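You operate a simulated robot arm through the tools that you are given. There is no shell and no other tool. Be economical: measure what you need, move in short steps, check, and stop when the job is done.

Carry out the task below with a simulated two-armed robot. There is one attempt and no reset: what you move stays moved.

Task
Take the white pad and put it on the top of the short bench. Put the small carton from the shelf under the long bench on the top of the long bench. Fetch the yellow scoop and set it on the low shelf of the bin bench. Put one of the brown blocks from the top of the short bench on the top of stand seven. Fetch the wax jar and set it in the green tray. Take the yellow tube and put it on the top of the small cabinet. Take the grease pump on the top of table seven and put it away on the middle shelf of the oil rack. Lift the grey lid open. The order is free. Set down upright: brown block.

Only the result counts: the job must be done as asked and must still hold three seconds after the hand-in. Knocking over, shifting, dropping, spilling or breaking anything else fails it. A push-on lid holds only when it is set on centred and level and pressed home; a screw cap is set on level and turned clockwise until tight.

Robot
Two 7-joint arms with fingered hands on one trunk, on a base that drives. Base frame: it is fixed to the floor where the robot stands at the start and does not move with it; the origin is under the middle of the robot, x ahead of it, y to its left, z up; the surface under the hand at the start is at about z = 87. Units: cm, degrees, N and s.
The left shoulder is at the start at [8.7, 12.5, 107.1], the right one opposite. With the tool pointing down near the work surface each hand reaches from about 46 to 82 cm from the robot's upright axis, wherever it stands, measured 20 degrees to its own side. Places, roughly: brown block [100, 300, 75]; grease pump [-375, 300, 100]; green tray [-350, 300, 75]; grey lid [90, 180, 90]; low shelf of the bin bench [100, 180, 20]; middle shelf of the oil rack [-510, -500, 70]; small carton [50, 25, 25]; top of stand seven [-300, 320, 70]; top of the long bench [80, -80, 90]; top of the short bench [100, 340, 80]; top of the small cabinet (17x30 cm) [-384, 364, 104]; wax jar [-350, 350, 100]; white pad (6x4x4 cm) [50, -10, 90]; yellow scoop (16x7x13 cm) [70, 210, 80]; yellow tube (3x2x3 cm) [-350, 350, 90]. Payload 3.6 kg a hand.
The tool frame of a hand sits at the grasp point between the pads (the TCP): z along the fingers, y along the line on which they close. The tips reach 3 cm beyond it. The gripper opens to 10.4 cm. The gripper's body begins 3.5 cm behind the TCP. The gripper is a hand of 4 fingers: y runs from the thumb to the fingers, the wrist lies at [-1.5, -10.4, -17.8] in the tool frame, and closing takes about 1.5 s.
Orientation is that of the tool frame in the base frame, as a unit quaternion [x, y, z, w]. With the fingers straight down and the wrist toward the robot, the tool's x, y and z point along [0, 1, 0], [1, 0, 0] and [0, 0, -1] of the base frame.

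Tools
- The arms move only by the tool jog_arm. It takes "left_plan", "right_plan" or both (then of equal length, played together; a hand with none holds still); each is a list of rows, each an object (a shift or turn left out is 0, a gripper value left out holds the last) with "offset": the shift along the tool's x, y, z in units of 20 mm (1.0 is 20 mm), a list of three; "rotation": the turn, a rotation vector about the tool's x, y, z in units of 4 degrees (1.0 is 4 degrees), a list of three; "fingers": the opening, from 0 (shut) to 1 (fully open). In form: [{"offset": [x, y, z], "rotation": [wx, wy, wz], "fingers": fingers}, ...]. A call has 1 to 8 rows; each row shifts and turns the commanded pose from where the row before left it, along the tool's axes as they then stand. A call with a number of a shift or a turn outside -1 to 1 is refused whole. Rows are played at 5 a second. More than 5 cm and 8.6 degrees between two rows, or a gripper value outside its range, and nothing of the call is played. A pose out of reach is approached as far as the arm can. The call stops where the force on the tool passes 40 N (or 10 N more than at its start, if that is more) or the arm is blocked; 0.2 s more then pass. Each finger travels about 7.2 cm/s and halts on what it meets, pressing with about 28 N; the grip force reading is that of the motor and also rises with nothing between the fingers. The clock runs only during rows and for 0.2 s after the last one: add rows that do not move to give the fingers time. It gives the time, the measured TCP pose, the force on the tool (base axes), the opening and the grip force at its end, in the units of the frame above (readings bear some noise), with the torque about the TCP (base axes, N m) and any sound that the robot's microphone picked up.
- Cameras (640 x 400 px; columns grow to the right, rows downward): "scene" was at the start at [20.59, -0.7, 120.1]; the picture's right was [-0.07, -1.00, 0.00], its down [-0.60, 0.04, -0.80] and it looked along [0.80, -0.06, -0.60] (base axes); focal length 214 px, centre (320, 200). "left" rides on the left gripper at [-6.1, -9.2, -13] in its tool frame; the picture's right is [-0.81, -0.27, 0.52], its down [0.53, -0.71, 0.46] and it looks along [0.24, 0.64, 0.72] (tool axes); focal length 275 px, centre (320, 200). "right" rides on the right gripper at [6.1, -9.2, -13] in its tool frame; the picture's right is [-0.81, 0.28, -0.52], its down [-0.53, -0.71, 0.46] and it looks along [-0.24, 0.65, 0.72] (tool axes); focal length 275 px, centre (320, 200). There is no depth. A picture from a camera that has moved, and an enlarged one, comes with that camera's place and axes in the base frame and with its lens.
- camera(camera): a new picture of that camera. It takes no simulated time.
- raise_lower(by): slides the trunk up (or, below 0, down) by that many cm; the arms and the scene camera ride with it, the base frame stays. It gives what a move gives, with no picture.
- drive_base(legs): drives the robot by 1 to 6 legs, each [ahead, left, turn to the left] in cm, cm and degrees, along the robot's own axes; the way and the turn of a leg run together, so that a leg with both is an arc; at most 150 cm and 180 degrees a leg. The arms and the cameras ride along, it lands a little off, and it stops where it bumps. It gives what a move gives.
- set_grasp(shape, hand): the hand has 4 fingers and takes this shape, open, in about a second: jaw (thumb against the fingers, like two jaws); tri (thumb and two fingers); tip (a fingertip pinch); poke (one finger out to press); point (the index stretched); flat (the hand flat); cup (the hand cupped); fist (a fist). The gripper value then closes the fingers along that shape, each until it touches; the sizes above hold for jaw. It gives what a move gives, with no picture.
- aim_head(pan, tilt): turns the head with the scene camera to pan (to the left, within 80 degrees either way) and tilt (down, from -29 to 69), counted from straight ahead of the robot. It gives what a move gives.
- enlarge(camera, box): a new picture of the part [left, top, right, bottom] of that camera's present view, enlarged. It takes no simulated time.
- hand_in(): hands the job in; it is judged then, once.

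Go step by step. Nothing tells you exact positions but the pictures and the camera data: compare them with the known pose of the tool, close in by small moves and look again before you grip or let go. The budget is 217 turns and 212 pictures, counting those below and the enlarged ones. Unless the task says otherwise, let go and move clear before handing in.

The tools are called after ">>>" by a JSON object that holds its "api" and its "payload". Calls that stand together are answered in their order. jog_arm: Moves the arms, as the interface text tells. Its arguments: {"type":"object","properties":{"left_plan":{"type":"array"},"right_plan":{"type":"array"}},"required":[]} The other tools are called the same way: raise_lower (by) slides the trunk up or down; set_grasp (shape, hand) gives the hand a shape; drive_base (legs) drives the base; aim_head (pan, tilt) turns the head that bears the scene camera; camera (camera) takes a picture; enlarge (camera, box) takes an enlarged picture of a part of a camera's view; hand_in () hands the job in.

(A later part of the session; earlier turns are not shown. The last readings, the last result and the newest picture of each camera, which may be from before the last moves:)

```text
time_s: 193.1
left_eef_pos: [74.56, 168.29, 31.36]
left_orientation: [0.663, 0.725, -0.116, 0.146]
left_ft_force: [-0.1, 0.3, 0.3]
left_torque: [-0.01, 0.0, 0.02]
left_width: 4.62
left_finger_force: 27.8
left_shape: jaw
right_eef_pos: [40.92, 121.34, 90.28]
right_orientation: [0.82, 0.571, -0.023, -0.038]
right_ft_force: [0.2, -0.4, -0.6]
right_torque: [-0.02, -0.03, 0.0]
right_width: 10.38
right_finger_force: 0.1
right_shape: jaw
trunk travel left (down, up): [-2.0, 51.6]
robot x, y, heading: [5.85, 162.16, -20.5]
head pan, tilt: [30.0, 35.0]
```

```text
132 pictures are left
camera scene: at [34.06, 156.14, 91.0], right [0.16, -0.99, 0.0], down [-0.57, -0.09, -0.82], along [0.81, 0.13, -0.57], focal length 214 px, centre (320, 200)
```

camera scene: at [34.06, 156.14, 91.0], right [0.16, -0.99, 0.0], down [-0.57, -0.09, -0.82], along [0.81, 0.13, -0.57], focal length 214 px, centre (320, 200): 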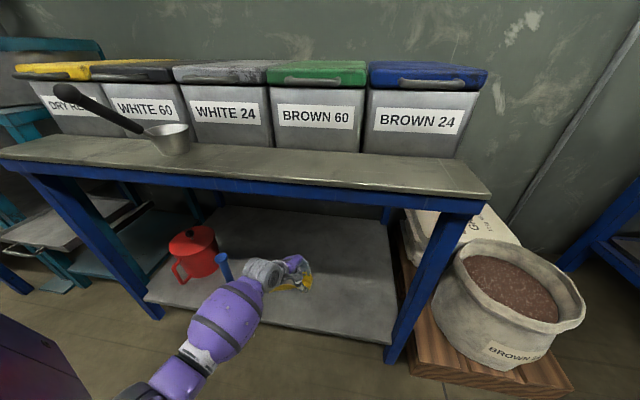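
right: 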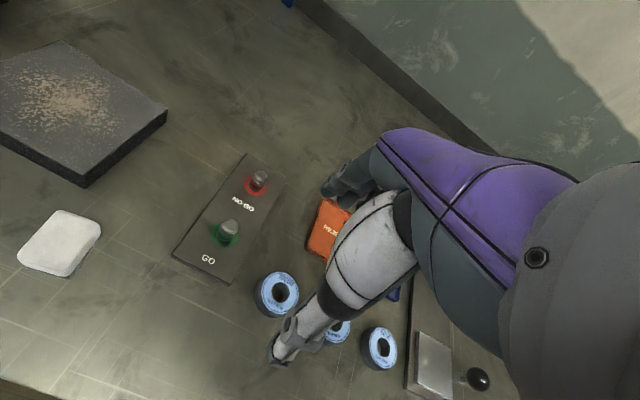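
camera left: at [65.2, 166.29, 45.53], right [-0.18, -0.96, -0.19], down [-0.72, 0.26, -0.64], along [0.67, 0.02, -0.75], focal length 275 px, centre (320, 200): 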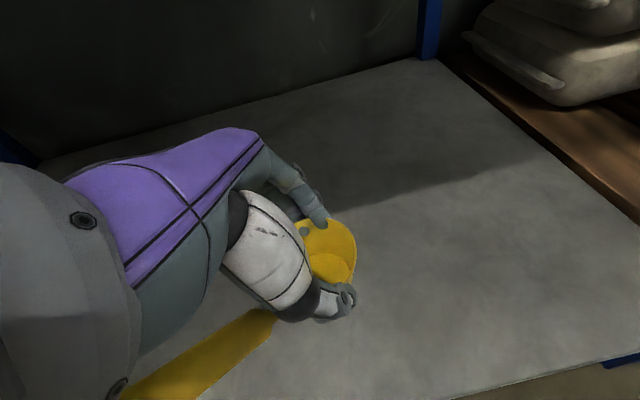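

The scoop is over free shelf. I lower it, feeling for contact.

>>> {"api": "jog_arm", "payload": {"left_plan": [{"offset": [0.36, -0.02, 0.93]}, {"offset": [0.36, -0.02, 0.93]}, {}]}}

>>> {"api": "jog_arm", "payload": {"left_plan": [{"offset": [0.09, 0, 0.23]}, {}, {"offset": [0.09, 0, 0.23]}, {}, {}]}}

>>> {"api": "camera", "payload": {"camera": "left"}}

```text
time_s: 193.9
left_eef_pos: [74.62, 168.33, 27.36]
left_orientation: [0.663, 0.725, -0.116, 0.147]
left_ft_force: [0.5, -0.3, -0.4]
left_torque: [0.0, -0.02, 0.02]
left_width: 4.6
left_finger_force: 28.2
left_shape: jaw
right_eef_pos: [40.82, 121.32, 90.36]
right_orientation: [0.82, 0.57, -0.025, -0.038]
right_ft_force: [0.3, 0.5, 0.6]
right_torque: [0.02, 0.03, -0.04]
right_width: 10.39
right_finger_force: 0.0
right_shape: jaw
trunk travel left (down, up): [-2.0, 51.6]
robot x, y, heading: [6.37, 162.05, -20.6]
head pan, tilt: [30.0, 35.0]
```

```text
time_s: 195.1
left_eef_pos: [74.61, 168.14, 26.43]
left_orientation: [0.663, 0.725, -0.116, 0.147]
left_ft_force: [-0.4, 0.1, -0.9]
left_torque: [-0.02, -0.02, -0.05]
left_width: 4.6
left_finger_force: 28.2
left_shape: jaw
right_eef_pos: [40.95, 121.24, 90.4]
right_orientation: [0.82, 0.57, -0.024, -0.039]
right_ft_force: [0.0, -0.4, 0.2]
right_torque: [0.0, 0.03, 0.01]
right_width: 10.38
right_finger_force: 0.0
right_shape: jaw
trunk travel left (down, up): [-2.0, 51.6]
robot x, y, heading: [5.81, 162.26, -20.7]
head pan, tilt: [30.0, 35.0]
```

```text
131 pictures are left
camera left: at [65.33, 166.25, 40.56], right [-0.18, -0.96, -0.19], down [-0.72, 0.26, -0.64], along [0.67, 0.02, -0.75], focal length 275 px, centre (320, 200)
```

left: 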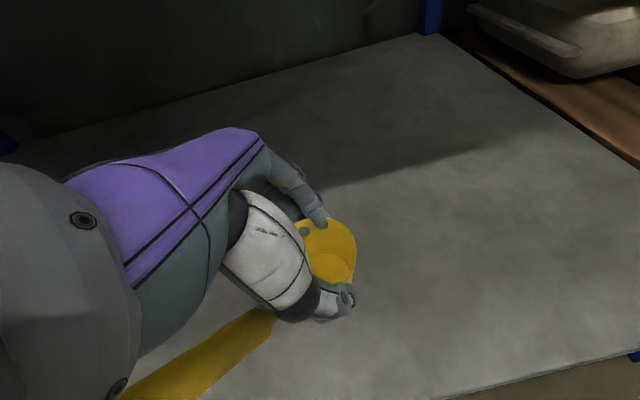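

>>> {"api": "jog_arm", "payload": {"left_plan": [{"offset": [0.1, 0, 0.26]}, {}, {"offset": [0.05, 0, 0.14]}, {}, {}]}}

>>> {"api": "jog_arm", "payload": {"left_plan": [{"offset": [0.07, 0, 0.18]}, {}, {}]}}

```text
time_s: 196.3
left_eef_pos: [74.65, 168.14, 25.63]
left_orientation: [0.662, 0.725, -0.116, 0.147]
left_ft_force: [1.0, 0.2, -0.5]
left_torque: [0.04, -0.02, -0.01]
left_width: 4.58
left_finger_force: 28.5
left_shape: jaw
right_eef_pos: [40.92, 121.25, 90.44]
right_orientation: [0.82, 0.571, -0.024, -0.039]
right_ft_force: [0.0, 0.1, -0.3]
right_torque: [-0.02, -0.03, 0.02]
right_width: 10.36
right_finger_force: 0.0
right_shape: jaw
trunk travel left (down, up): [-2.0, 51.6]
robot x, y, heading: [6.5, 162.1, -20.6]
head pan, tilt: [30.0, 35.0]
```

```text
time_s: 197.1
left_eef_pos: [74.67, 168.18, 25.08]
left_orientation: [0.663, 0.725, -0.116, 0.146]
left_ft_force: [0.3, -0.6, -0.7]
left_torque: [-0.01, -0.03, 0.0]
left_width: 4.57
left_finger_force: 27.9
left_shape: jaw
right_eef_pos: [40.88, 121.28, 90.36]
right_orientation: [0.821, 0.57, -0.024, -0.038]
right_ft_force: [-0.5, 0.1, 0.0]
right_torque: [0.02, 0.02, 0.0]
right_width: 10.38
right_finger_force: 0.1
right_shape: jaw
trunk travel left (down, up): [-2.0, 51.6]
robot x, y, heading: [5.72, 162.15, -20.7]
head pan, tilt: [30.0, 35.0]
```

>>> {"api": "jog_arm", "payload": {"left_plan": [{"offset": [0.07, 0, 0.18]}, {}, {}]}}

>>> {"api": "jog_arm", "payload": {"left_plan": [{"offset": [0.07, 0, 0.18]}, {}, {}]}}

>>> {"api": "camera", "payload": {"camera": "left"}}

>>> {"api": "enlarge", "payload": {"camera": "scene", "box": [200, 220, 360, 320]}}

```text
time_s: 197.9
left_eef_pos: [74.6, 168.16, 24.72]
left_orientation: [0.662, 0.725, -0.117, 0.146]
left_ft_force: [0.2, 0.0, -0.4]
left_torque: [0.02, 0.01, 0.02]
left_width: 4.58
left_finger_force: 28.0
left_shape: jaw
right_eef_pos: [40.88, 121.33, 90.41]
right_orientation: [0.821, 0.569, -0.024, -0.039]
right_ft_force: [0.6, 0.3, 0.5]
right_torque: [0.01, 0.03, -0.03]
right_width: 10.38
right_finger_force: 0.1
right_shape: jaw
trunk travel left (down, up): [-2.0, 51.6]
robot x, y, heading: [6.14, 162.18, -20.5]
head pan, tilt: [30.0, 35.0]
```

```text
time_s: 198.7
left_eef_pos: [74.61, 168.17, 24.39]
left_orientation: [0.662, 0.725, -0.116, 0.147]
left_ft_force: [-0.4, 0.4, -0.1]
left_torque: [-0.03, -0.05, 0.02]
left_width: 4.61
left_finger_force: 27.8
left_shape: jaw
right_eef_pos: [40.86, 121.27, 90.4]
right_orientation: [0.82, 0.57, -0.024, -0.039]
right_ft_force: [1.3, -0.4, -0.4]
right_torque: [0.0, 0.0, -0.05]
right_width: 10.38
right_finger_force: 0.1
right_shape: jaw
trunk travel left (down, up): [-2.0, 51.6]
robot x, y, heading: [6.05, 162.15, -20.6]
head pan, tilt: [30.0, 35.0]
```

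```text
130 pictures are left
camera left: at [65.32, 166.2, 38.52], right [-0.18, -0.96, -0.19], down [-0.72, 0.26, -0.64], along [0.67, 0.02, -0.75], focal length 275 px, centre (320, 200)
```

left: 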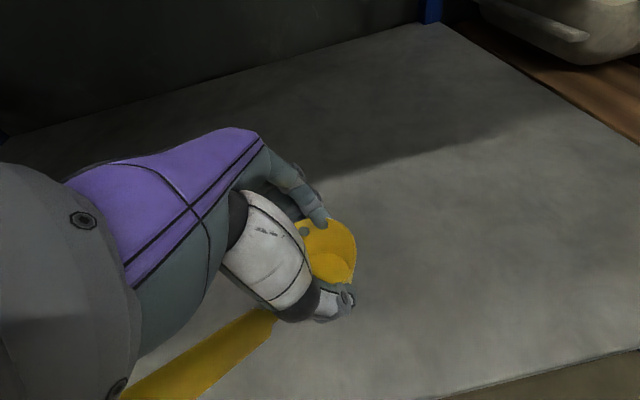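

```text
4.00 times, centred on (280, 270) of scene
camera zoom: at [34.05, 156.14, 91.0], right [0.16, -0.99, 0.0], down [-0.57, -0.09, -0.82], along [0.81, 0.13, -0.57], focal length 858 px, centre (480, -80)
```

zoom: 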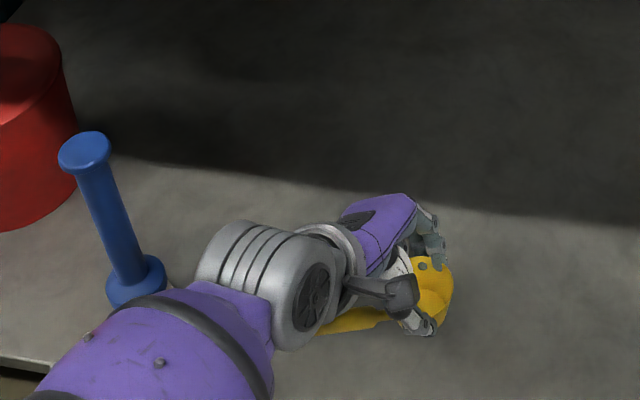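

>>> {"api": "jog_arm", "payload": {"left_plan": [{"offset": [0.07, 0, 0.18]}, {}, {}]}}

>>> {"api": "jog_arm", "payload": {"left_plan": [{"offset": [0.07, 0, 0.18]}, {}, {}]}}

>>> {"api": "jog_arm", "payload": {"left_plan": [{"offset": [0.07, 0, 0.18]}, {}, {}]}}

```text
time_s: 199.5
left_eef_pos: [74.73, 168.25, 23.98]
left_orientation: [0.663, 0.725, -0.116, 0.147]
left_ft_force: [0.8, -0.8, -0.6]
left_torque: [-0.03, 0.0, 0.0]
left_width: 4.56
left_finger_force: 28.0
left_shape: jaw
right_eef_pos: [41.03, 121.19, 90.4]
right_orientation: [0.82, 0.57, -0.024, -0.038]
right_ft_force: [0.4, -0.2, -0.5]
right_torque: [0.01, 0.02, -0.01]
right_width: 10.37
right_finger_force: 0.1
right_shape: jaw
trunk travel left (down, up): [-2.0, 51.6]
robot x, y, heading: [6.07, 162.05, -20.7]
head pan, tilt: [30.0, 35.0]
```

```text
time_s: 200.3
left_eef_pos: [74.62, 168.1, 23.59]
left_orientation: [0.663, 0.725, -0.115, 0.146]
left_ft_force: [0.0, -0.9, -0.5]
left_torque: [-0.05, 0.0, 0.02]
left_width: 4.57
left_finger_force: 28.3
left_shape: jaw
right_eef_pos: [40.92, 121.28, 90.36]
right_orientation: [0.821, 0.57, -0.023, -0.039]
right_ft_force: [0.6, 0.1, -0.4]
right_torque: [0.0, 0.01, -0.02]
right_width: 10.37
right_finger_force: 0.1
right_shape: jaw
trunk travel left (down, up): [-2.0, 51.6]
robot x, y, heading: [5.6, 162.15, -21.0]
head pan, tilt: [30.0, 35.0]
```

```text
time_s: 201.1
left_eef_pos: [74.68, 168.02, 23.21]
left_orientation: [0.662, 0.726, -0.116, 0.147]
left_ft_force: [-0.6, 0.3, -0.4]
left_torque: [0.02, -0.02, 0.0]
left_width: 4.59
left_finger_force: 28.7
left_shape: jaw
right_eef_pos: [40.98, 121.3, 90.38]
right_orientation: [0.821, 0.57, -0.024, -0.039]
right_ft_force: [0.3, -1.0, -0.1]
right_torque: [0.0, 0.01, 0.01]
right_width: 10.37
right_finger_force: 0.0
right_shape: jaw
trunk travel left (down, up): [-2.0, 51.6]
robot x, y, heading: [5.87, 162.08, -20.5]
head pan, tilt: [30.0, 35.0]
```

>>> {"api": "jog_arm", "payload": {"left_plan": [{"offset": [0.07, 0, 0.18]}, {}, {}]}}

>>> {"api": "jog_arm", "payload": {"left_plan": [{"offset": [0.07, 0, 0.18]}, {}, {}]}}

>>> {"api": "jog_arm", "payload": {"left_plan": [{"offset": [0.07, 0, 0.18]}, {}, {}]}}

>>> {"api": "enlarge", "payload": {"camera": "scene", "box": [200, 220, 360, 320]}}

```text
time_s: 201.9
left_eef_pos: [74.61, 168.15, 22.76]
left_orientation: [0.663, 0.725, -0.116, 0.147]
left_ft_force: [-0.7, 0.6, -0.2]
left_torque: [-0.01, -0.01, -0.02]
left_width: 4.57
left_finger_force: 27.7
left_shape: jaw
right_eef_pos: [40.88, 121.31, 90.47]
right_orientation: [0.82, 0.571, -0.024, -0.038]
right_ft_force: [0.2, -0.2, -0.1]
right_torque: [0.04, -0.01, -0.01]
right_width: 10.38
right_finger_force: 0.0
right_shape: jaw
trunk travel left (down, up): [-2.0, 51.6]
robot x, y, heading: [6.18, 162.13, -20.8]
head pan, tilt: [30.0, 35.0]
```

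```text
time_s: 202.7
left_eef_pos: [74.68, 168.2, 22.54]
left_orientation: [0.663, 0.725, -0.116, 0.147]
left_ft_force: [0.1, -0.7, -0.8]
left_torque: [-0.04, -0.01, 0.02]
left_width: 4.58
left_finger_force: 28.2
left_shape: jaw
right_eef_pos: [40.95, 121.35, 90.48]
right_orientation: [0.82, 0.57, -0.024, -0.039]
right_ft_force: [-0.2, -0.5, -1.1]
right_torque: [-0.04, 0.0, -0.03]
right_width: 10.4
right_finger_force: 0.1
right_shape: jaw
trunk travel left (down, up): [-2.0, 51.6]
robot x, y, heading: [5.79, 162.14, -20.5]
head pan, tilt: [30.0, 35.0]
```

```text
time_s: 203.5
left_eef_pos: [74.72, 168.11, 22.05]
left_orientation: [0.663, 0.725, -0.116, 0.146]
left_ft_force: [-0.3, -0.3, -0.4]
left_torque: [-0.01, -0.01, -0.04]
left_width: 4.58
left_finger_force: 28.0
left_shape: jaw
right_eef_pos: [40.99, 121.28, 90.26]
right_orientation: [0.82, 0.57, -0.024, -0.038]
right_ft_force: [0.6, -0.2, 0.6]
right_torque: [-0.01, 0.02, 0.02]
right_width: 10.38
right_finger_force: 0.0
right_shape: jaw
trunk travel left (down, up): [-2.0, 51.6]
robot x, y, heading: [5.88, 161.76, -20.7]
head pan, tilt: [30.0, 35.0]
```

```text
4.00 times, centred on (280, 270) of scene
camera zoom: at [34.05, 156.14, 91.0], right [0.16, -0.99, 0.0], down [-0.57, -0.09, -0.82], along [0.81, 0.13, -0.57], focal length 858 px, centre (480, -80)
```

zoom: 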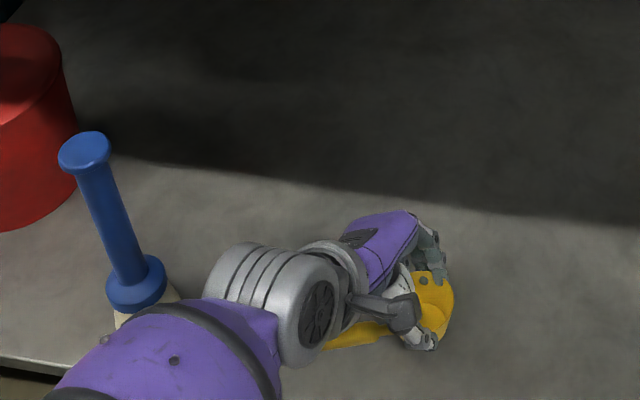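

>>> {"api": "jog_arm", "payload": {"left_plan": [{"offset": [0.07, 0, 0.18]}, {}, {}]}}

>>> {"api": "jog_arm", "payload": {"left_plan": [{"offset": [0.07, 0, 0.18]}, {}, {}]}}

>>> {"api": "jog_arm", "payload": {"left_plan": [{"offset": [0.07, 0, 0.18]}, {}, {}]}}

```text
time_s: 204.3
left_eef_pos: [74.67, 168.13, 21.73]
left_orientation: [0.663, 0.725, -0.116, 0.147]
left_ft_force: [0.5, -0.4, -1.0]
left_torque: [0.03, -0.01, 0.0]
left_width: 4.57
left_finger_force: 27.9
left_shape: jaw
right_eef_pos: [40.93, 121.26, 90.55]
right_orientation: [0.82, 0.57, -0.023, -0.039]
right_ft_force: [-0.1, -0.7, 0.4]
right_torque: [0.01, 0.02, -0.03]
right_width: 10.4
right_finger_force: 0.1
right_shape: jaw
trunk travel left (down, up): [-2.0, 51.6]
robot x, y, heading: [5.86, 161.85, -20.4]
head pan, tilt: [30.0, 35.0]
```

```text
time_s: 205.1
left_eef_pos: [74.75, 168.12, 21.33]
left_orientation: [0.663, 0.725, -0.116, 0.147]
left_ft_force: [0.3, 0.8, -1.2]
left_torque: [-0.01, -0.02, 0.0]
left_width: 4.57
left_finger_force: 28.5
left_shape: jaw
right_eef_pos: [40.92, 121.37, 90.39]
right_orientation: [0.82, 0.57, -0.024, -0.039]
right_ft_force: [0.1, -0.4, 0.0]
right_torque: [0.01, 0.01, 0.03]
right_width: 10.38
right_finger_force: 0.0
right_shape: jaw
trunk travel left (down, up): [-2.0, 51.6]
robot x, y, heading: [6.0, 161.88, -20.6]
head pan, tilt: [30.0, 35.0]
```

```text
time_s: 205.9
left_eef_pos: [74.7, 168.15, 20.92]
left_orientation: [0.663, 0.725, -0.115, 0.148]
left_ft_force: [-0.2, 0.0, 1.4]
left_torque: [-0.01, -0.03, -0.01]
left_width: 4.58
left_finger_force: 28.2
left_shape: jaw
right_eef_pos: [40.95, 121.31, 90.39]
right_orientation: [0.821, 0.57, -0.023, -0.039]
right_ft_force: [0.4, -0.6, 1.2]
right_torque: [-0.02, 0.05, 0.02]
right_width: 10.4
right_finger_force: 0.0
right_shape: jaw
trunk travel left (down, up): [-2.0, 51.6]
robot x, y, heading: [5.91, 162.02, -20.6]
head pan, tilt: [30.0, 35.0]
```

>>> {"api": "jog_arm", "payload": {"left_plan": [{"offset": [0.035, 0, 0.09]}, {}, {}]}}

>>> {"api": "camera", "payload": {"camera": "left"}}

```text
time_s: 206.7
left_eef_pos: [74.77, 168.14, 20.79]
left_orientation: [0.664, 0.724, -0.115, 0.147]
left_ft_force: [-1.1, -2.9, 6.2]
left_torque: [-0.05, -0.12, -0.07]
left_width: 4.62
left_finger_force: 28.3
left_shape: jaw
right_eef_pos: [40.96, 121.21, 90.31]
right_orientation: [0.82, 0.57, -0.024, -0.039]
right_ft_force: [0.3, -0.1, 0.2]
right_torque: [0.0, -0.03, -0.02]
right_width: 10.35
right_finger_force: 0.0
right_shape: jaw
trunk travel left (down, up): [-2.0, 51.6]
robot x, y, heading: [6.62, 162.18, -20.6]
head pan, tilt: [30.0, 35.0]
```

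```text
127 pictures are left
camera left: at [65.44, 166.24, 34.94], right [-0.18, -0.96, -0.19], down [-0.72, 0.26, -0.64], along [0.67, 0.02, -0.74], focal length 275 px, centre (320, 200)
```

left: 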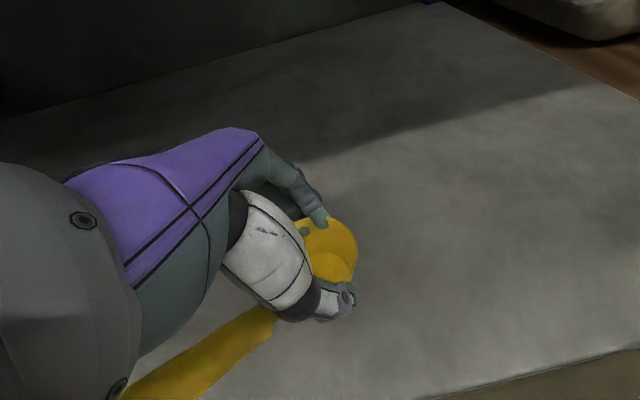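

Touching the shelf (6 N). I open and lift straight up, then check.

>>> {"api": "jog_arm", "payload": {"left_plan": [{"fingers": 0.8}, {}, {}, {}, {"offset": [-0.18, 0.01, -0.46]}, {"offset": [-0.36, 0.02, -0.93]}, {"offset": [-0.36, 0.02, -0.93]}, {"offset": [-0.36, 0.02, -0.93]}]}}

>>> {"api": "camera", "payload": {"camera": "left"}}

>>> {"api": "enlarge", "payload": {"camera": "scene", "box": [200, 220, 360, 320]}}

```text
time_s: 208.5
left_eef_pos: [74.65, 168.24, 27.77]
left_orientation: [0.663, 0.725, -0.115, 0.146]
left_ft_force: [0.2, -0.2, 0.0]
left_torque: [0.02, 0.04, 0.04]
left_width: 8.3
left_finger_force: 0.1
left_shape: jaw
right_eef_pos: [40.89, 121.3, 90.41]
right_orientation: [0.821, 0.569, -0.024, -0.039]
right_ft_force: [0.4, 0.1, -0.4]
right_torque: [0.01, -0.05, 0.0]
right_width: 10.38
right_finger_force: 0.0
right_shape: jaw
trunk travel left (down, up): [-2.0, 51.6]
robot x, y, heading: [5.89, 161.96, -20.5]
head pan, tilt: [30.0, 35.0]
```

```text
126 pictures are left
camera left: at [65.39, 166.26, 41.85], right [-0.18, -0.96, -0.19], down [-0.72, 0.26, -0.64], along [0.66, 0.02, -0.75], focal length 275 px, centre (320, 200)
```

left: 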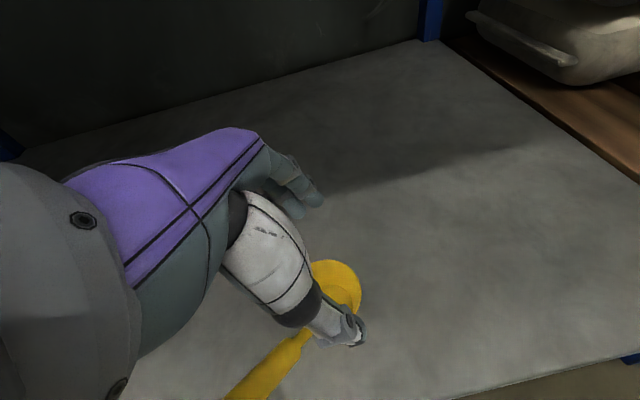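

```text
4.00 times, centred on (280, 270) of scene
camera zoom: at [34.05, 156.14, 91.0], right [0.16, -0.99, 0.0], down [-0.57, -0.09, -0.82], along [0.81, 0.13, -0.57], focal length 858 px, centre (480, -80)
```

zoom: 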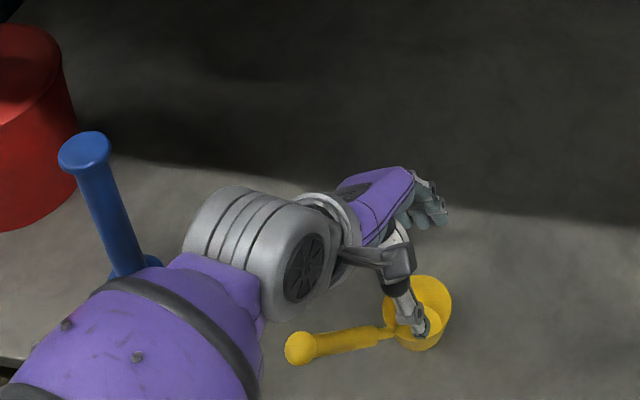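

The scoop stands on the shelf. I rise further, back out and raise the trunk.

>>> {"api": "jog_arm", "payload": {"left_plan": [{"offset": [-0.36, 0.02, -0.93]}, {"offset": [-0.36, 0.02, -0.93]}, {"offset": [-0.36, 0.02, -0.93]}, {"offset": [-0.36, 0.02, -0.93]}, {"offset": [-0.36, 0.02, -0.93]}]}}

>>> {"api": "drive_base", "payload": {"legs": [[-45, 0, 0]]}}

>>> {"api": "camera", "payload": {"camera": "scene"}}

>>> {"api": "raise_lower", "payload": {"by": 30}}

```text
time_s: 209.7
left_eef_pos: [74.46, 168.22, 37.72]
left_orientation: [0.663, 0.725, -0.116, 0.147]
left_ft_force: [-0.1, -0.4, -0.1]
left_torque: [-0.01, 0.0, 0.01]
left_width: 8.27
left_finger_force: 0.1
left_shape: jaw
right_eef_pos: [40.93, 121.37, 90.37]
right_orientation: [0.821, 0.57, -0.024, -0.038]
right_ft_force: [-0.7, -0.1, 0.5]
right_torque: [0.01, 0.02, -0.04]
right_width: 10.37
right_finger_force: 0.2
right_shape: jaw
trunk travel left (down, up): [-2.0, 51.6]
robot x, y, heading: [6.22, 161.99, -20.8]
head pan, tilt: [30.0, 35.0]
```

```text
time_s: 212.4
left_eef_pos: [32.38, 184.31, 37.63]
left_orientation: [0.66, 0.728, -0.116, 0.147]
left_ft_force: [-0.4, -0.4, -0.9]
left_torque: [-0.02, 0.01, 0.0]
left_width: 8.31
left_finger_force: 0.1
left_shape: jaw
right_eef_pos: [-0.84, 137.26, 90.48]
right_orientation: [0.819, 0.572, -0.023, -0.039]
right_ft_force: [0.4, 1.0, -0.2]
right_torque: [0.01, -0.01, 0.0]
right_width: 10.37
right_finger_force: 0.0
right_shape: jaw
trunk travel left (down, up): [-2.0, 51.6]
robot x, y, heading: [-36.13, 177.76, -20.0]
head pan, tilt: [30.0, 35.0]
```

```text
124 pictures are left
camera scene: at [-7.99, 171.99, 91.0], right [0.17, -0.99, 0.0], down [-0.57, -0.1, -0.82], along [0.81, 0.14, -0.57], focal length 214 px, centre (320, 200)
```

scene: 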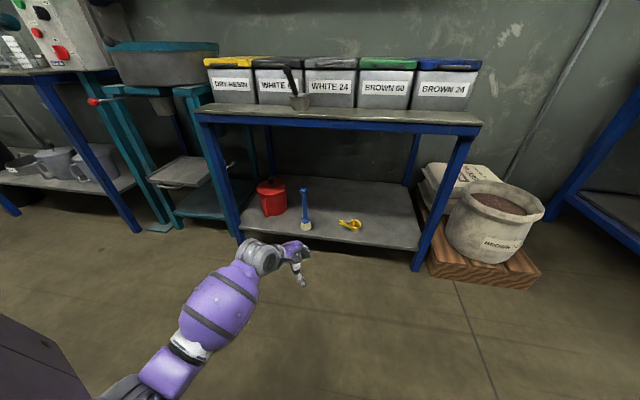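

```text
time_s: 215.4
left_eef_pos: [32.37, 184.43, 67.54]
left_orientation: [0.66, 0.727, -0.116, 0.147]
left_ft_force: [-0.2, -0.7, -0.5]
left_torque: [-0.03, -0.01, 0.04]
left_width: 8.29
left_finger_force: 0.1
left_shape: jaw
right_eef_pos: [-0.81, 137.3, 120.34]
right_orientation: [0.819, 0.572, -0.025, -0.039]
right_ft_force: [0.8, -0.5, 1.0]
right_torque: [0.03, 0.02, -0.07]
right_width: 10.37
right_finger_force: 0.1
right_shape: jaw
trunk travel left (down, up): [-32.0, 21.6]
robot x, y, heading: [-35.97, 177.78, -20.2]
head pan, tilt: [30.0, 35.0]
```

The scoop is done. For the grey lid I'll use the right hand laid horizontal, pointing forward-left, palm flat under its handle. I raise the left hand and reorient the right meanwhile.

>>> {"api": "jog_arm", "payload": {"right_plan": [{"rotation": [0, 0, 1]}, {"rotation": [0, 0, 1]}, {"rotation": [0, 0, 1]}, {"rotation": [0, 0, 1]}, {"rotation": [0, 0, 1]}, {"rotation": [0, 0, 1]}, {"rotation": [0, 0, 1]}, {"rotation": [0, 0, 1]}], "left_plan": [{"offset": [-0.36, 0.02, -0.93]}, {"offset": [-0.36, 0.02, -0.93]}, {"offset": [-0.36, 0.02, -0.93]}, {"offset": [-0.36, 0.02, -0.93]}, {"offset": [-0.36, 0.02, -0.93]}, {"offset": [-0.36, 0.02, -0.93]}, {"offset": [-0.36, 0.02, -0.93]}, {"offset": [-0.36, 0.02, -0.93]}]}}

>>> {"api": "jog_arm", "payload": {"right_plan": [{"rotation": [0, 0, 1]}, {"rotation": [0, 0, 1]}, {"rotation": [0, 0, 1]}, {"rotation": [0, 0, 1]}, {"rotation": [0, 1, 0]}, {"rotation": [0, 1, 0]}, {"rotation": [0, 1, 0]}, {"rotation": [0, 1, 0]}], "left_plan": [{"offset": [-0.36, 0.02, -0.93]}, {"offset": [-0.36, 0.02, -0.93]}, {"offset": [-0.36, 0.02, -0.93]}, {"offset": [-0.36, 0.02, -0.93]}, {"offset": [-0.36, 0.02, -0.93]}, {"offset": [-0.36, 0.02, -0.93]}, {"offset": [-0.36, 0.02, -0.93]}, {"offset": [-0.36, 0.02, -0.93]}]}}

>>> {"api": "jog_arm", "payload": {"right_plan": [{"rotation": [0, 1, 0]}, {"rotation": [0, 1, 0]}, {"rotation": [0, 1, 0]}, {"rotation": [0, 1, 0]}, {"rotation": [0, 1, 0]}, {"rotation": [0, 1, 0]}, {"rotation": [0, 1, 0]}, {"rotation": [0, 1, 0]}], "left_plan": [{"offset": [-0.36, 0.02, -0.93]}, {"offset": [-0.36, 0.02, -0.93]}, {"offset": [-0.36, 0.02, -0.93]}, {"offset": [-0.36, 0.02, -0.93]}, {"offset": [-0.36, 0.02, -0.93]}, {"offset": [-0.36, 0.02, -0.93]}, {"offset": [-0.36, 0.02, -0.93]}, {"offset": [-0.36, 0.02, -0.93]}]}}

>>> {"api": "camera", "payload": {"camera": "right"}}

```text
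time_s: 217.2
left_eef_pos: [32.18, 184.32, 83.65]
left_orientation: [0.66, 0.727, -0.116, 0.147]
left_ft_force: [0.3, -0.9, -0.1]
left_torque: [0.01, -0.02, -0.02]
left_width: 8.3
left_finger_force: 0.1
left_shape: jaw
right_eef_pos: [-0.93, 137.06, 120.39]
right_orientation: [0.945, 0.324, -0.033, -0.03]
right_ft_force: [-0.3, -0.5, -0.8]
right_torque: [0.01, -0.03, 0.0]
right_width: 10.36
right_finger_force: 0.2
right_shape: jaw
trunk travel left (down, up): [-32.0, 21.6]
robot x, y, heading: [-35.84, 177.64, -20.3]
head pan, tilt: [30.0, 35.0]
```

```text
time_s: 219.0
left_eef_pos: [32.19, 184.68, 99.54]
left_orientation: [0.66, 0.727, -0.115, 0.147]
left_ft_force: [0.1, 0.5, 0.4]
left_torque: [-0.02, 0.0, 0.01]
left_width: 8.3
left_finger_force: 0.0
left_shape: jaw
right_eef_pos: [1.24, 136.42, 118.17]
right_orientation: [0.976, 0.186, 0.1, -0.052]
right_ft_force: [-0.1, -0.5, 0.3]
right_torque: [0.01, -0.03, 0.0]
right_width: 10.35
right_finger_force: 0.0
right_shape: jaw
right hand out of reach, approached as far as the arm can: row 2, 3, 4
trunk travel left (down, up): [-32.0, 21.6]
robot x, y, heading: [-35.93, 177.48, -20.1]
head pan, tilt: [30.0, 35.0]
```

```text
time_s: 220.8
left_eef_pos: [32.09, 184.58, 115.59]
left_orientation: [0.661, 0.727, -0.116, 0.148]
left_ft_force: [0.4, -0.2, 0.2]
left_torque: [0.01, 0.04, 0.02]
left_width: 8.3
left_finger_force: 0.1
left_shape: jaw
right_eef_pos: [1.21, 136.39, 118.2]
right_orientation: [0.91, 0.164, 0.367, -0.101]
right_ft_force: [-0.5, -0.5, -0.1]
right_torque: [0.03, -0.02, -0.01]
right_width: 10.35
right_finger_force: 0.1
right_shape: jaw
trunk travel left (down, up): [-32.0, 21.6]
robot x, y, heading: [-36.06, 177.58, -20.3]
head pan, tilt: [30.0, 35.0]
```

```text
123 pictures are left
camera right: at [-6.27, 142.38, 132.26], right [-0.78, -0.59, -0.22], down [-0.34, 0.68, -0.65], along [0.53, -0.43, -0.73], focal length 275 px, centre (320, 200)
```

right: 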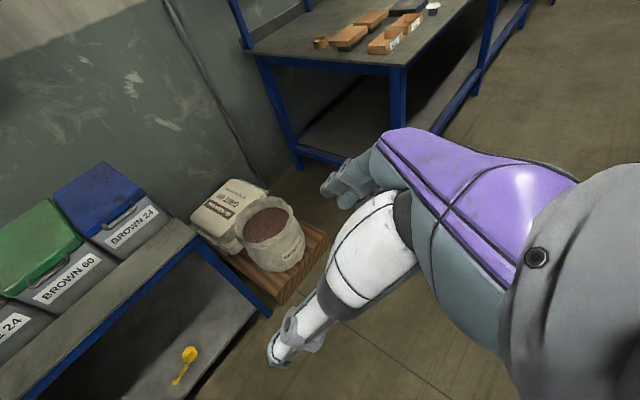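

The reorientation works. I finish tilting to horizontal and shape the hand flat.

>>> {"api": "jog_arm", "payload": {"right_plan": [{"rotation": [0, 1, 0]}, {"rotation": [0, 1, 0]}, {"rotation": [0, 1, 0]}, {"rotation": [0, 1, 0]}, {"rotation": [0, 1, 0]}, {"rotation": [0, 1, 0]}, {"rotation": [0, 1, 0]}, {"rotation": [0, 1, 0]}]}}

>>> {"api": "set_grasp", "payload": {"hand": "right", "shape": "flat"}}

>>> {"api": "camera", "payload": {"camera": "right"}}

>>> {"api": "aim_head", "payload": {"pan": -30, "tilt": 20}}

>>> {"api": "camera", "payload": {"camera": "scene"}}

```text
time_s: 222.6
left_eef_pos: [32.06, 184.72, 115.55]
left_orientation: [0.66, 0.727, -0.116, 0.147]
left_ft_force: [0.0, 0.0, -0.4]
left_torque: [-0.02, -0.01, 0.03]
left_width: 8.29
left_finger_force: 0.0
left_shape: jaw
right_eef_pos: [1.25, 136.49, 118.24]
right_orientation: [0.775, 0.13, 0.602, -0.142]
right_ft_force: [0.6, -0.2, -0.5]
right_torque: [-0.01, 0.01, 0.0]
right_width: 10.36
right_finger_force: 0.0
right_shape: jaw
trunk travel left (down, up): [-32.0, 21.6]
robot x, y, heading: [-35.96, 177.38, -20.2]
head pan, tilt: [30.0, 35.0]
```

```text
time_s: 223.5
left_eef_pos: [32.05, 184.74, 115.56]
left_orientation: [0.66, 0.727, -0.115, 0.147]
left_ft_force: [-1.4, -0.3, -0.2]
left_torque: [-0.03, -0.04, 0.04]
left_width: 8.28
left_finger_force: 0.0
left_shape: jaw
right_eef_pos: [1.3, 136.46, 118.33]
right_orientation: [0.775, 0.13, 0.601, -0.143]
right_ft_force: [0.2, -0.1, -0.8]
right_torque: [-0.01, -0.02, -0.02]
right_width: 9.59
right_finger_force: 0.1
right_shape: flat
trunk travel left (down, up): [-32.0, 21.6]
robot x, y, heading: [-36.28, 177.94, -20.0]
head pan, tilt: [30.0, 35.0]
```

```text
122 pictures are left
camera right: at [-12.33, 140.3, 127.72], right [-0.56, -0.47, -0.68], down [0.01, 0.82, -0.58], along [0.83, -0.33, -0.45], focal length 275 px, centre (320, 200)
```

right: 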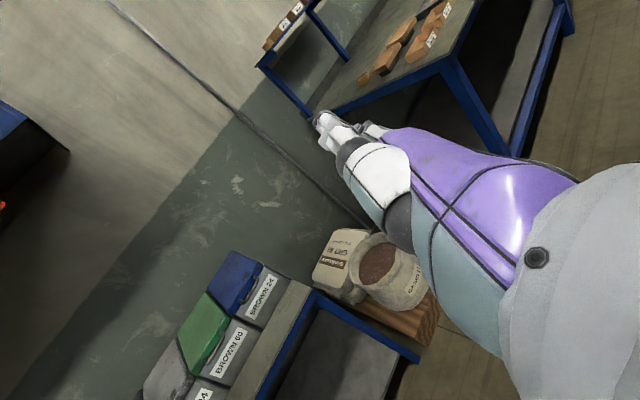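

```text
time_s: 224.8
left_eef_pos: [32.08, 184.71, 115.46]
left_orientation: [0.66, 0.728, -0.116, 0.146]
left_ft_force: [0.2, -0.4, -0.5]
left_torque: [0.0, 0.01, -0.01]
left_width: 8.29
left_finger_force: 0.0
left_shape: jaw
right_eef_pos: [1.26, 136.43, 118.3]
right_orientation: [0.775, 0.13, 0.602, -0.142]
right_ft_force: [-0.9, 0.2, -0.4]
right_torque: [-0.02, 0.0, 0.02]
right_width: 9.62
right_finger_force: 0.0
right_shape: flat
trunk travel left (down, up): [-32.0, 21.6]
robot x, y, heading: [-35.91, 177.86, -20.0]
head pan, tilt: [-30.0, 20.0]
```

```text
121 pictures are left
camera scene: at [-19.31, 166.5, 124.71], right [-0.77, -0.64, 0.0], down [-0.22, 0.26, -0.94], along [0.6, -0.72, -0.34], focal length 214 px, centre (320, 200)
```

scene: 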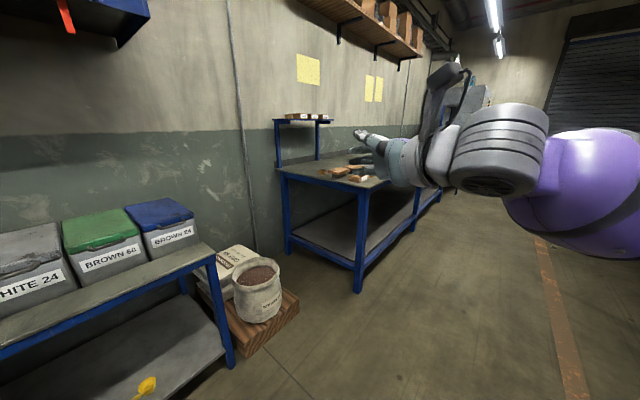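

The hand's fingers stack vertically in this pose, so I return to the jaw shape closed as a compact beak, finish levelling, stretch forward and lower to handle height.

>>> {"api": "set_grasp", "payload": {"hand": "right", "shape": "jaw"}}

>>> {"api": "jog_arm", "payload": {"right_plan": [{"rotation": [0, 1, 0], "fingers": 0}, {"rotation": [0, 1, 0]}, {"rotation": [0, 1, 0]}, {"offset": [-1, 0, 1]}, {"offset": [-1, 0, 1]}, {"offset": [-1, 0, 1]}, {"offset": [-1, 0, 1]}, {"offset": [-1, 0, 1]}]}}

>>> {"api": "jog_arm", "payload": {"right_plan": [{"offset": [-1, 0, 1]}, {"offset": [-1, 0, 1]}, {"offset": [-1, 0, 1]}, {"offset": [-1, 0, 0]}, {"offset": [-1, 0, 0]}, {"offset": [-1, 0, 0]}]}}

>>> {"api": "drive_base", "payload": {"legs": [[0, 60, 0]]}}

>>> {"api": "camera", "payload": {"camera": "right"}}

>>> {"api": "aim_head", "payload": {"pan": 10, "tilt": 30}}

>>> {"api": "camera", "payload": {"camera": "scene"}}

```text
time_s: 225.7
left_eef_pos: [32.09, 184.83, 115.55]
left_orientation: [0.661, 0.727, -0.116, 0.147]
left_ft_force: [0.1, 0.9, 0.4]
left_torque: [0.0, 0.02, -0.02]
left_width: 8.32
left_finger_force: 0.1
left_shape: jaw
right_eef_pos: [1.38, 136.47, 118.21]
right_orientation: [0.776, 0.129, 0.601, -0.142]
right_ft_force: [0.0, 0.9, -0.6]
right_torque: [0.02, 0.0, 0.01]
right_width: 10.39
right_finger_force: 0.0
right_shape: jaw
trunk travel left (down, up): [-32.0, 21.6]
robot x, y, heading: [-36.47, 177.36, -20.0]
head pan, tilt: [-30.0, 20.0]
```

```text
time_s: 227.5
left_eef_pos: [31.9, 184.68, 115.53]
left_orientation: [0.661, 0.727, -0.115, 0.148]
left_ft_force: [-0.4, -0.7, 0.5]
left_torque: [0.04, 0.01, 0.0]
left_width: 8.31
left_finger_force: 0.1
left_shape: jaw
right_eef_pos: [8.05, 139.99, 110.0]
right_orientation: [0.709, 0.113, 0.679, -0.154]
right_ft_force: [0.8, -0.4, -0.3]
right_torque: [0.04, -0.03, -0.01]
right_width: 0.01
right_finger_force: 28.0
right_shape: jaw
right hand out of reach, approached as far as the arm can: row 8
trunk travel left (down, up): [-32.0, 21.6]
robot x, y, heading: [-36.04, 177.54, -20.3]
head pan, tilt: [-30.0, 20.0]
```

```text
time_s: 228.9
left_eef_pos: [32.08, 184.7, 115.53]
left_orientation: [0.66, 0.727, -0.116, 0.147]
left_ft_force: [-0.3, 0.2, 0.6]
left_torque: [-0.03, 0.02, -0.04]
left_width: 8.3
left_finger_force: 0.2
left_shape: jaw
right_eef_pos: [7.97, 140.15, 103.88]
right_orientation: [0.708, 0.113, 0.679, -0.154]
right_ft_force: [-0.4, -0.2, -0.2]
right_torque: [0.01, 0.0, 0.03]
right_width: 0.0
right_finger_force: 28.0
right_shape: jaw
right hand out of reach, approached as far as the arm can: row 1, 2, 3
trunk travel left (down, up): [-32.0, 21.6]
robot x, y, heading: [-36.13, 177.98, -20.2]
head pan, tilt: [-30.0, 20.0]
```

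```text
time_s: 234.6
left_eef_pos: [52.49, 240.8, 115.49]
left_orientation: [0.659, 0.728, -0.115, 0.148]
left_ft_force: [0.2, -0.3, 0.4]
left_torque: [0.03, 0.01, -0.02]
left_width: 8.31
left_finger_force: 0.0
left_shape: jaw
right_eef_pos: [28.49, 196.11, 103.99]
right_orientation: [0.708, 0.115, 0.679, -0.156]
right_ft_force: [0.3, -0.1, -0.2]
right_torque: [0.0, -0.01, -0.01]
right_width: 0.0
right_finger_force: 28.5
right_shape: jaw
trunk travel left (down, up): [-32.0, 21.6]
robot x, y, heading: [-15.69, 233.36, -19.8]
head pan, tilt: [-30.0, 20.0]
```

```text
120 pictures are left
camera right: at [13.21, 199.45, 110.84], right [-0.42, -0.41, -0.81], down [0.13, 0.86, -0.5], along [0.9, -0.31, -0.31], focal length 275 px, centre (320, 200)
```

right: 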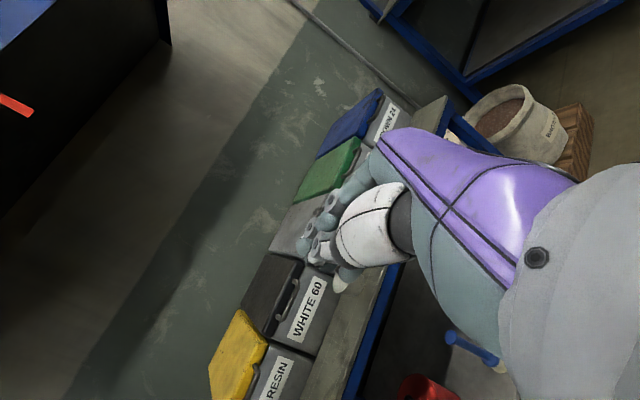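

```text
time_s: 235.7
left_eef_pos: [52.59, 240.68, 115.58]
left_orientation: [0.66, 0.728, -0.115, 0.147]
left_ft_force: [0.2, -0.4, 0.7]
left_torque: [0.01, -0.01, -0.03]
left_width: 8.32
left_finger_force: 0.0
left_shape: jaw
right_eef_pos: [28.33, 196.03, 104.01]
right_orientation: [0.708, 0.115, 0.679, -0.156]
right_ft_force: [0.4, 0.3, 0.1]
right_torque: [0.0, 0.0, -0.02]
right_width: 0.02
right_finger_force: 28.2
right_shape: jaw
trunk travel left (down, up): [-32.0, 21.6]
robot x, y, heading: [-15.64, 233.46, -20.0]
head pan, tilt: [10.0, 30.0]
```

```text
119 pictures are left
camera scene: at [4.12, 228.01, 123.1], right [-0.18, -0.98, 0.0], down [-0.49, 0.09, -0.87], along [0.85, -0.15, -0.5], focal length 214 px, centre (320, 200)
```

scene: 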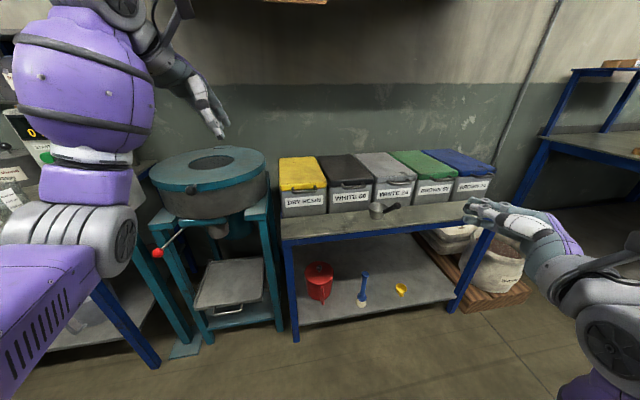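

Forward extension is limited in this posture, so I turn the base to heading +10 and slide right, bringing the beak before the grey bin.

>>> {"api": "drive_base", "payload": {"legs": [[-10, -10, 0], [0, -20, 30], [0, -26, 0]]}}

>>> {"api": "camera", "payload": {"camera": "right"}}

>>> {"api": "camera", "payload": {"camera": "scene"}}

```text
time_s: 241.8
left_eef_pos: [29.7, 222.7, 115.47]
left_orientation: [0.443, 0.877, -0.072, 0.172]
left_ft_force: [0.1, -0.3, -0.7]
left_torque: [-0.03, -0.02, -0.02]
left_width: 8.28
left_finger_force: 0.0
left_shape: jaw
right_eef_pos: [31.82, 172.05, 104.0]
right_orientation: [0.653, 0.298, 0.613, -0.329]
right_ft_force: [-0.6, 0.0, -0.2]
right_torque: [0.02, 0.0, -0.01]
right_width: 0.02
right_finger_force: 27.8
right_shape: jaw
trunk travel left (down, up): [-32.0, 21.6]
robot x, y, heading: [-24.89, 181.56, 10.6]
head pan, tilt: [10.0, 30.0]
```

```text
118 pictures are left
camera right: at [17.03, 167.13, 110.84], right [-0.15, -0.57, -0.81], down [-0.33, 0.8, -0.5], along [0.93, 0.19, -0.31], focal length 275 px, centre (320, 200)
```

right: 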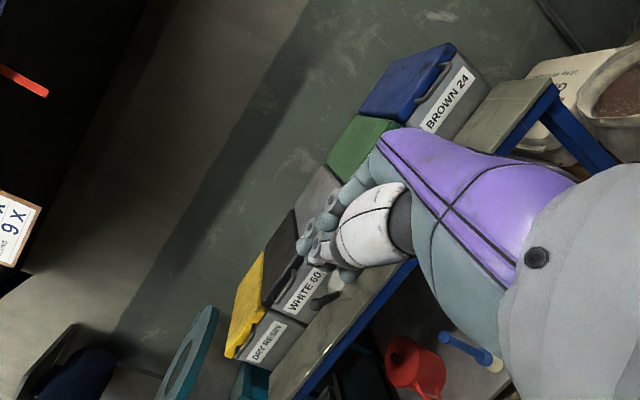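

```text
117 pictures are left
camera scene: at [-5.4, 186.99, 123.1], right [0.35, -0.94, 0.0], down [-0.47, -0.18, -0.87], along [0.81, 0.3, -0.5], focal length 214 px, centre (320, 200)
```

scene: 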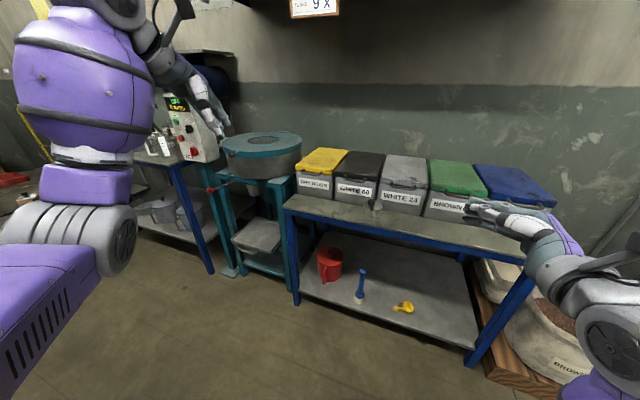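

>>> {"api": "enlarge", "payload": {"camera": "scene", "box": [290, 130, 490, 255]}}

```text
3.20 times, centred on (390, 192) of scene
camera zoom: at [-5.4, 186.99, 123.1], right [0.35, -0.94, 0.0], down [-0.47, -0.18, -0.87], along [0.81, 0.3, -0.5], focal length 686 px, centre (96, 224)
```

zoom: 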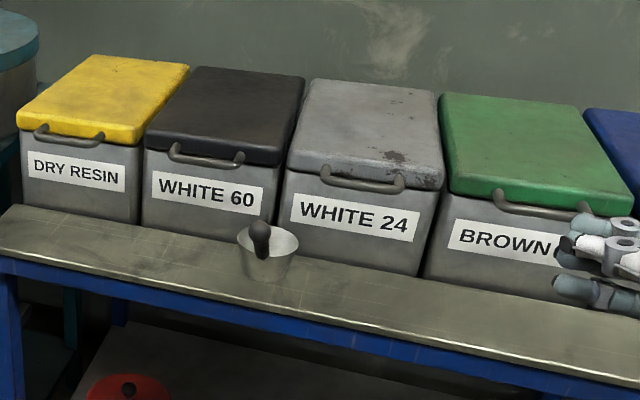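

The grey handle's bar is at ≈(73.9,182.5,86.3), y 178–187. I lower the beak to z≈81 and drive close.

>>> {"api": "jog_arm", "payload": {"right_plan": [{"offset": [-1, 0, 0]}, {"offset": [-1, 0, 0]}, {"offset": [-1, 0, 0]}, {"offset": [-1, 0, 0]}, {"offset": [-1, 0, 0]}, {"offset": [-1, 0, 0]}, {"offset": [-1, 0, 0]}, {"offset": [-1, 0, 0]}]}}

>>> {"api": "jog_arm", "payload": {"right_plan": [{"offset": [-1, 0, 0]}, {"offset": [-1, 0, 0]}, {"offset": [-1, 0, 0]}, {"offset": [-0.5, 0, 0]}]}}

>>> {"api": "drive_base", "payload": {"legs": [[32, -4, 0]]}}

>>> {"api": "aim_head", "payload": {"pan": -15, "tilt": 35}}

>>> {"api": "camera", "payload": {"camera": "scene"}}

>>> {"api": "camera", "payload": {"camera": "right"}}

```text
time_s: 243.6
left_eef_pos: [29.81, 222.66, 115.58]
left_orientation: [0.443, 0.877, -0.072, 0.173]
left_ft_force: [-0.4, 0.0, 0.1]
left_torque: [-0.01, -0.02, 0.02]
left_width: 8.3
left_finger_force: 0.0
left_shape: jaw
right_eef_pos: [30.59, 172.37, 87.92]
right_orientation: [0.652, 0.298, 0.614, -0.33]
right_ft_force: [-1.1, 0.0, -0.4]
right_torque: [-0.02, -0.01, 0.03]
right_width: 0.02
right_finger_force: 28.1
right_shape: jaw
trunk travel left (down, up): [-32.0, 21.6]
robot x, y, heading: [-25.02, 181.63, 10.6]
head pan, tilt: [10.0, 30.0]
```

```text
time_s: 244.6
left_eef_pos: [29.77, 222.76, 115.59]
left_orientation: [0.444, 0.876, -0.072, 0.173]
left_ft_force: [0.2, 0.3, -0.7]
left_torque: [0.0, 0.02, -0.02]
left_width: 8.26
left_finger_force: 0.1
left_shape: jaw
right_eef_pos: [30.05, 172.49, 81.15]
right_orientation: [0.652, 0.298, 0.614, -0.33]
right_ft_force: [-0.6, 0.5, -0.6]
right_torque: [0.0, 0.01, -0.01]
right_width: 0.02
right_finger_force: 27.2
right_shape: jaw
trunk travel left (down, up): [-32.0, 21.6]
robot x, y, heading: [-25.53, 181.64, 10.6]
head pan, tilt: [10.0, 30.0]
```

```text
time_s: 246.7
left_eef_pos: [61.52, 224.88, 115.54]
left_orientation: [0.442, 0.877, -0.071, 0.173]
left_ft_force: [1.1, -1.0, -0.9]
left_torque: [0.0, 0.0, 0.01]
left_width: 8.33
left_finger_force: 0.1
left_shape: jaw
right_eef_pos: [62.18, 174.53, 81.01]
right_orientation: [0.652, 0.3, 0.613, -0.33]
right_ft_force: [-0.6, -0.4, -0.6]
right_torque: [0.05, -0.03, -0.03]
right_width: 0.03
right_finger_force: 28.2
right_shape: jaw
trunk travel left (down, up): [-32.0, 21.6]
robot x, y, heading: [6.66, 183.25, 10.9]
head pan, tilt: [10.0, 30.0]
```

```text
time_s: 247.6
left_eef_pos: [61.48, 224.99, 115.61]
left_orientation: [0.442, 0.877, -0.072, 0.173]
left_ft_force: [0.0, -0.4, -0.9]
left_torque: [0.04, 0.0, -0.01]
left_width: 8.31
left_finger_force: 0.1
left_shape: jaw
right_eef_pos: [62.02, 174.5, 81.17]
right_orientation: [0.652, 0.299, 0.613, -0.331]
right_ft_force: [0.1, 0.3, 0.0]
right_torque: [0.03, 0.03, -0.03]
right_width: 0.01
right_finger_force: 28.2
right_shape: jaw
trunk travel left (down, up): [-32.0, 21.6]
robot x, y, heading: [6.49, 183.8, 10.7]
head pan, tilt: [-15.0, 35.0]
```

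```text
115 pictures are left
camera scene: at [26.8, 185.17, 122.32], right [-0.07, -1.0, 0.0], down [-0.57, 0.04, -0.82], along [0.82, -0.06, -0.57], focal length 214 px, centre (320, 200)
```

scene: 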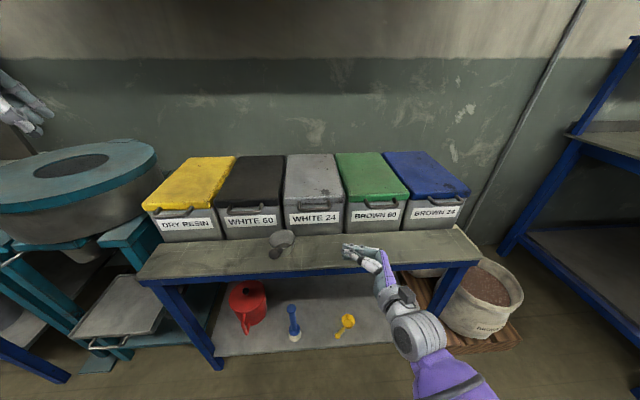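

```text
114 pictures are left
camera right: at [47.35, 169.64, 87.99], right [-0.15, -0.57, -0.81], down [-0.33, 0.8, -0.5], along [0.93, 0.19, -0.31], focal length 275 px, centre (320, 200)
```

right: 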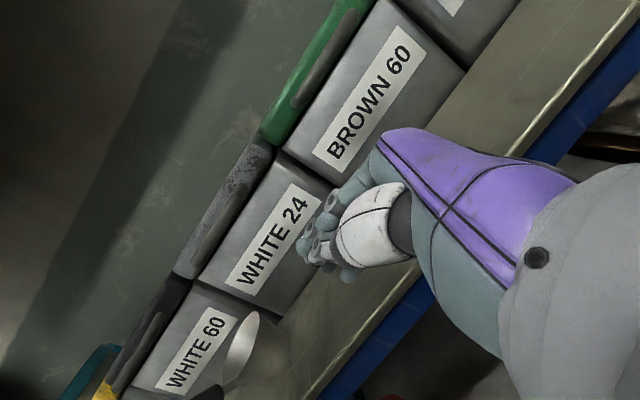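

Well placed. I move the beak in under the bar in two steps.

>>> {"api": "jog_arm", "payload": {"right_plan": [{"offset": [0.055, 0.37, 0.96]}, {"offset": [0.055, 0.37, 0.96]}, {"offset": [0.055, 0.37, 0.96]}, {"offset": [0.055, 0.37, 0.96]}]}}

>>> {"api": "camera", "payload": {"camera": "right"}}

>>> {"api": "enlarge", "payload": {"camera": "scene", "box": [240, 170, 400, 270]}}

```text
time_s: 248.6
left_eef_pos: [61.66, 224.83, 115.65]
left_orientation: [0.441, 0.878, -0.071, 0.173]
left_ft_force: [0.2, -0.2, 0.9]
left_torque: [0.02, 0.01, -0.01]
left_width: 8.29
left_finger_force: 0.1
left_shape: jaw
right_eef_pos: [69.23, 179.03, 81.24]
right_orientation: [0.652, 0.299, 0.614, -0.33]
right_ft_force: [-0.9, 0.6, -0.4]
right_torque: [0.01, 0.0, 0.0]
right_width: 0.0
right_finger_force: 28.1
right_shape: jaw
trunk travel left (down, up): [-32.0, 21.6]
robot x, y, heading: [6.79, 183.78, 10.4]
head pan, tilt: [-15.0, 35.0]
```

```text
113 pictures are left
camera right: at [54.51, 174.09, 88.16], right [-0.15, -0.57, -0.81], down [-0.33, 0.8, -0.5], along [0.93, 0.19, -0.31], focal length 275 px, centre (320, 200)
```

right: 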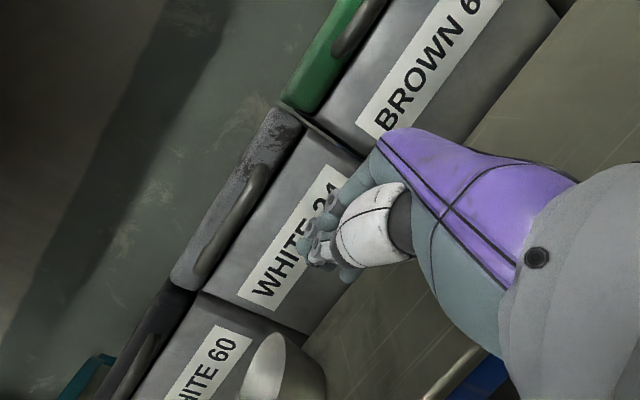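

```text
4.00 times, centred on (320, 220) of scene
camera zoom: at [26.82, 185.18, 122.32], right [-0.07, -1.0, 0.0], down [-0.57, 0.04, -0.82], along [0.82, -0.06, -0.57], focal length 858 px, centre (320, 120)
```

zoom: 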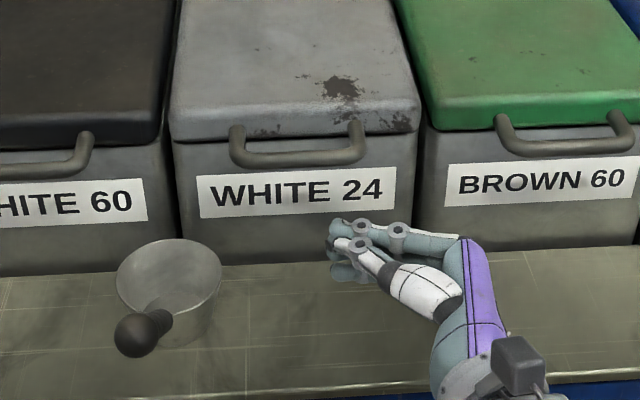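

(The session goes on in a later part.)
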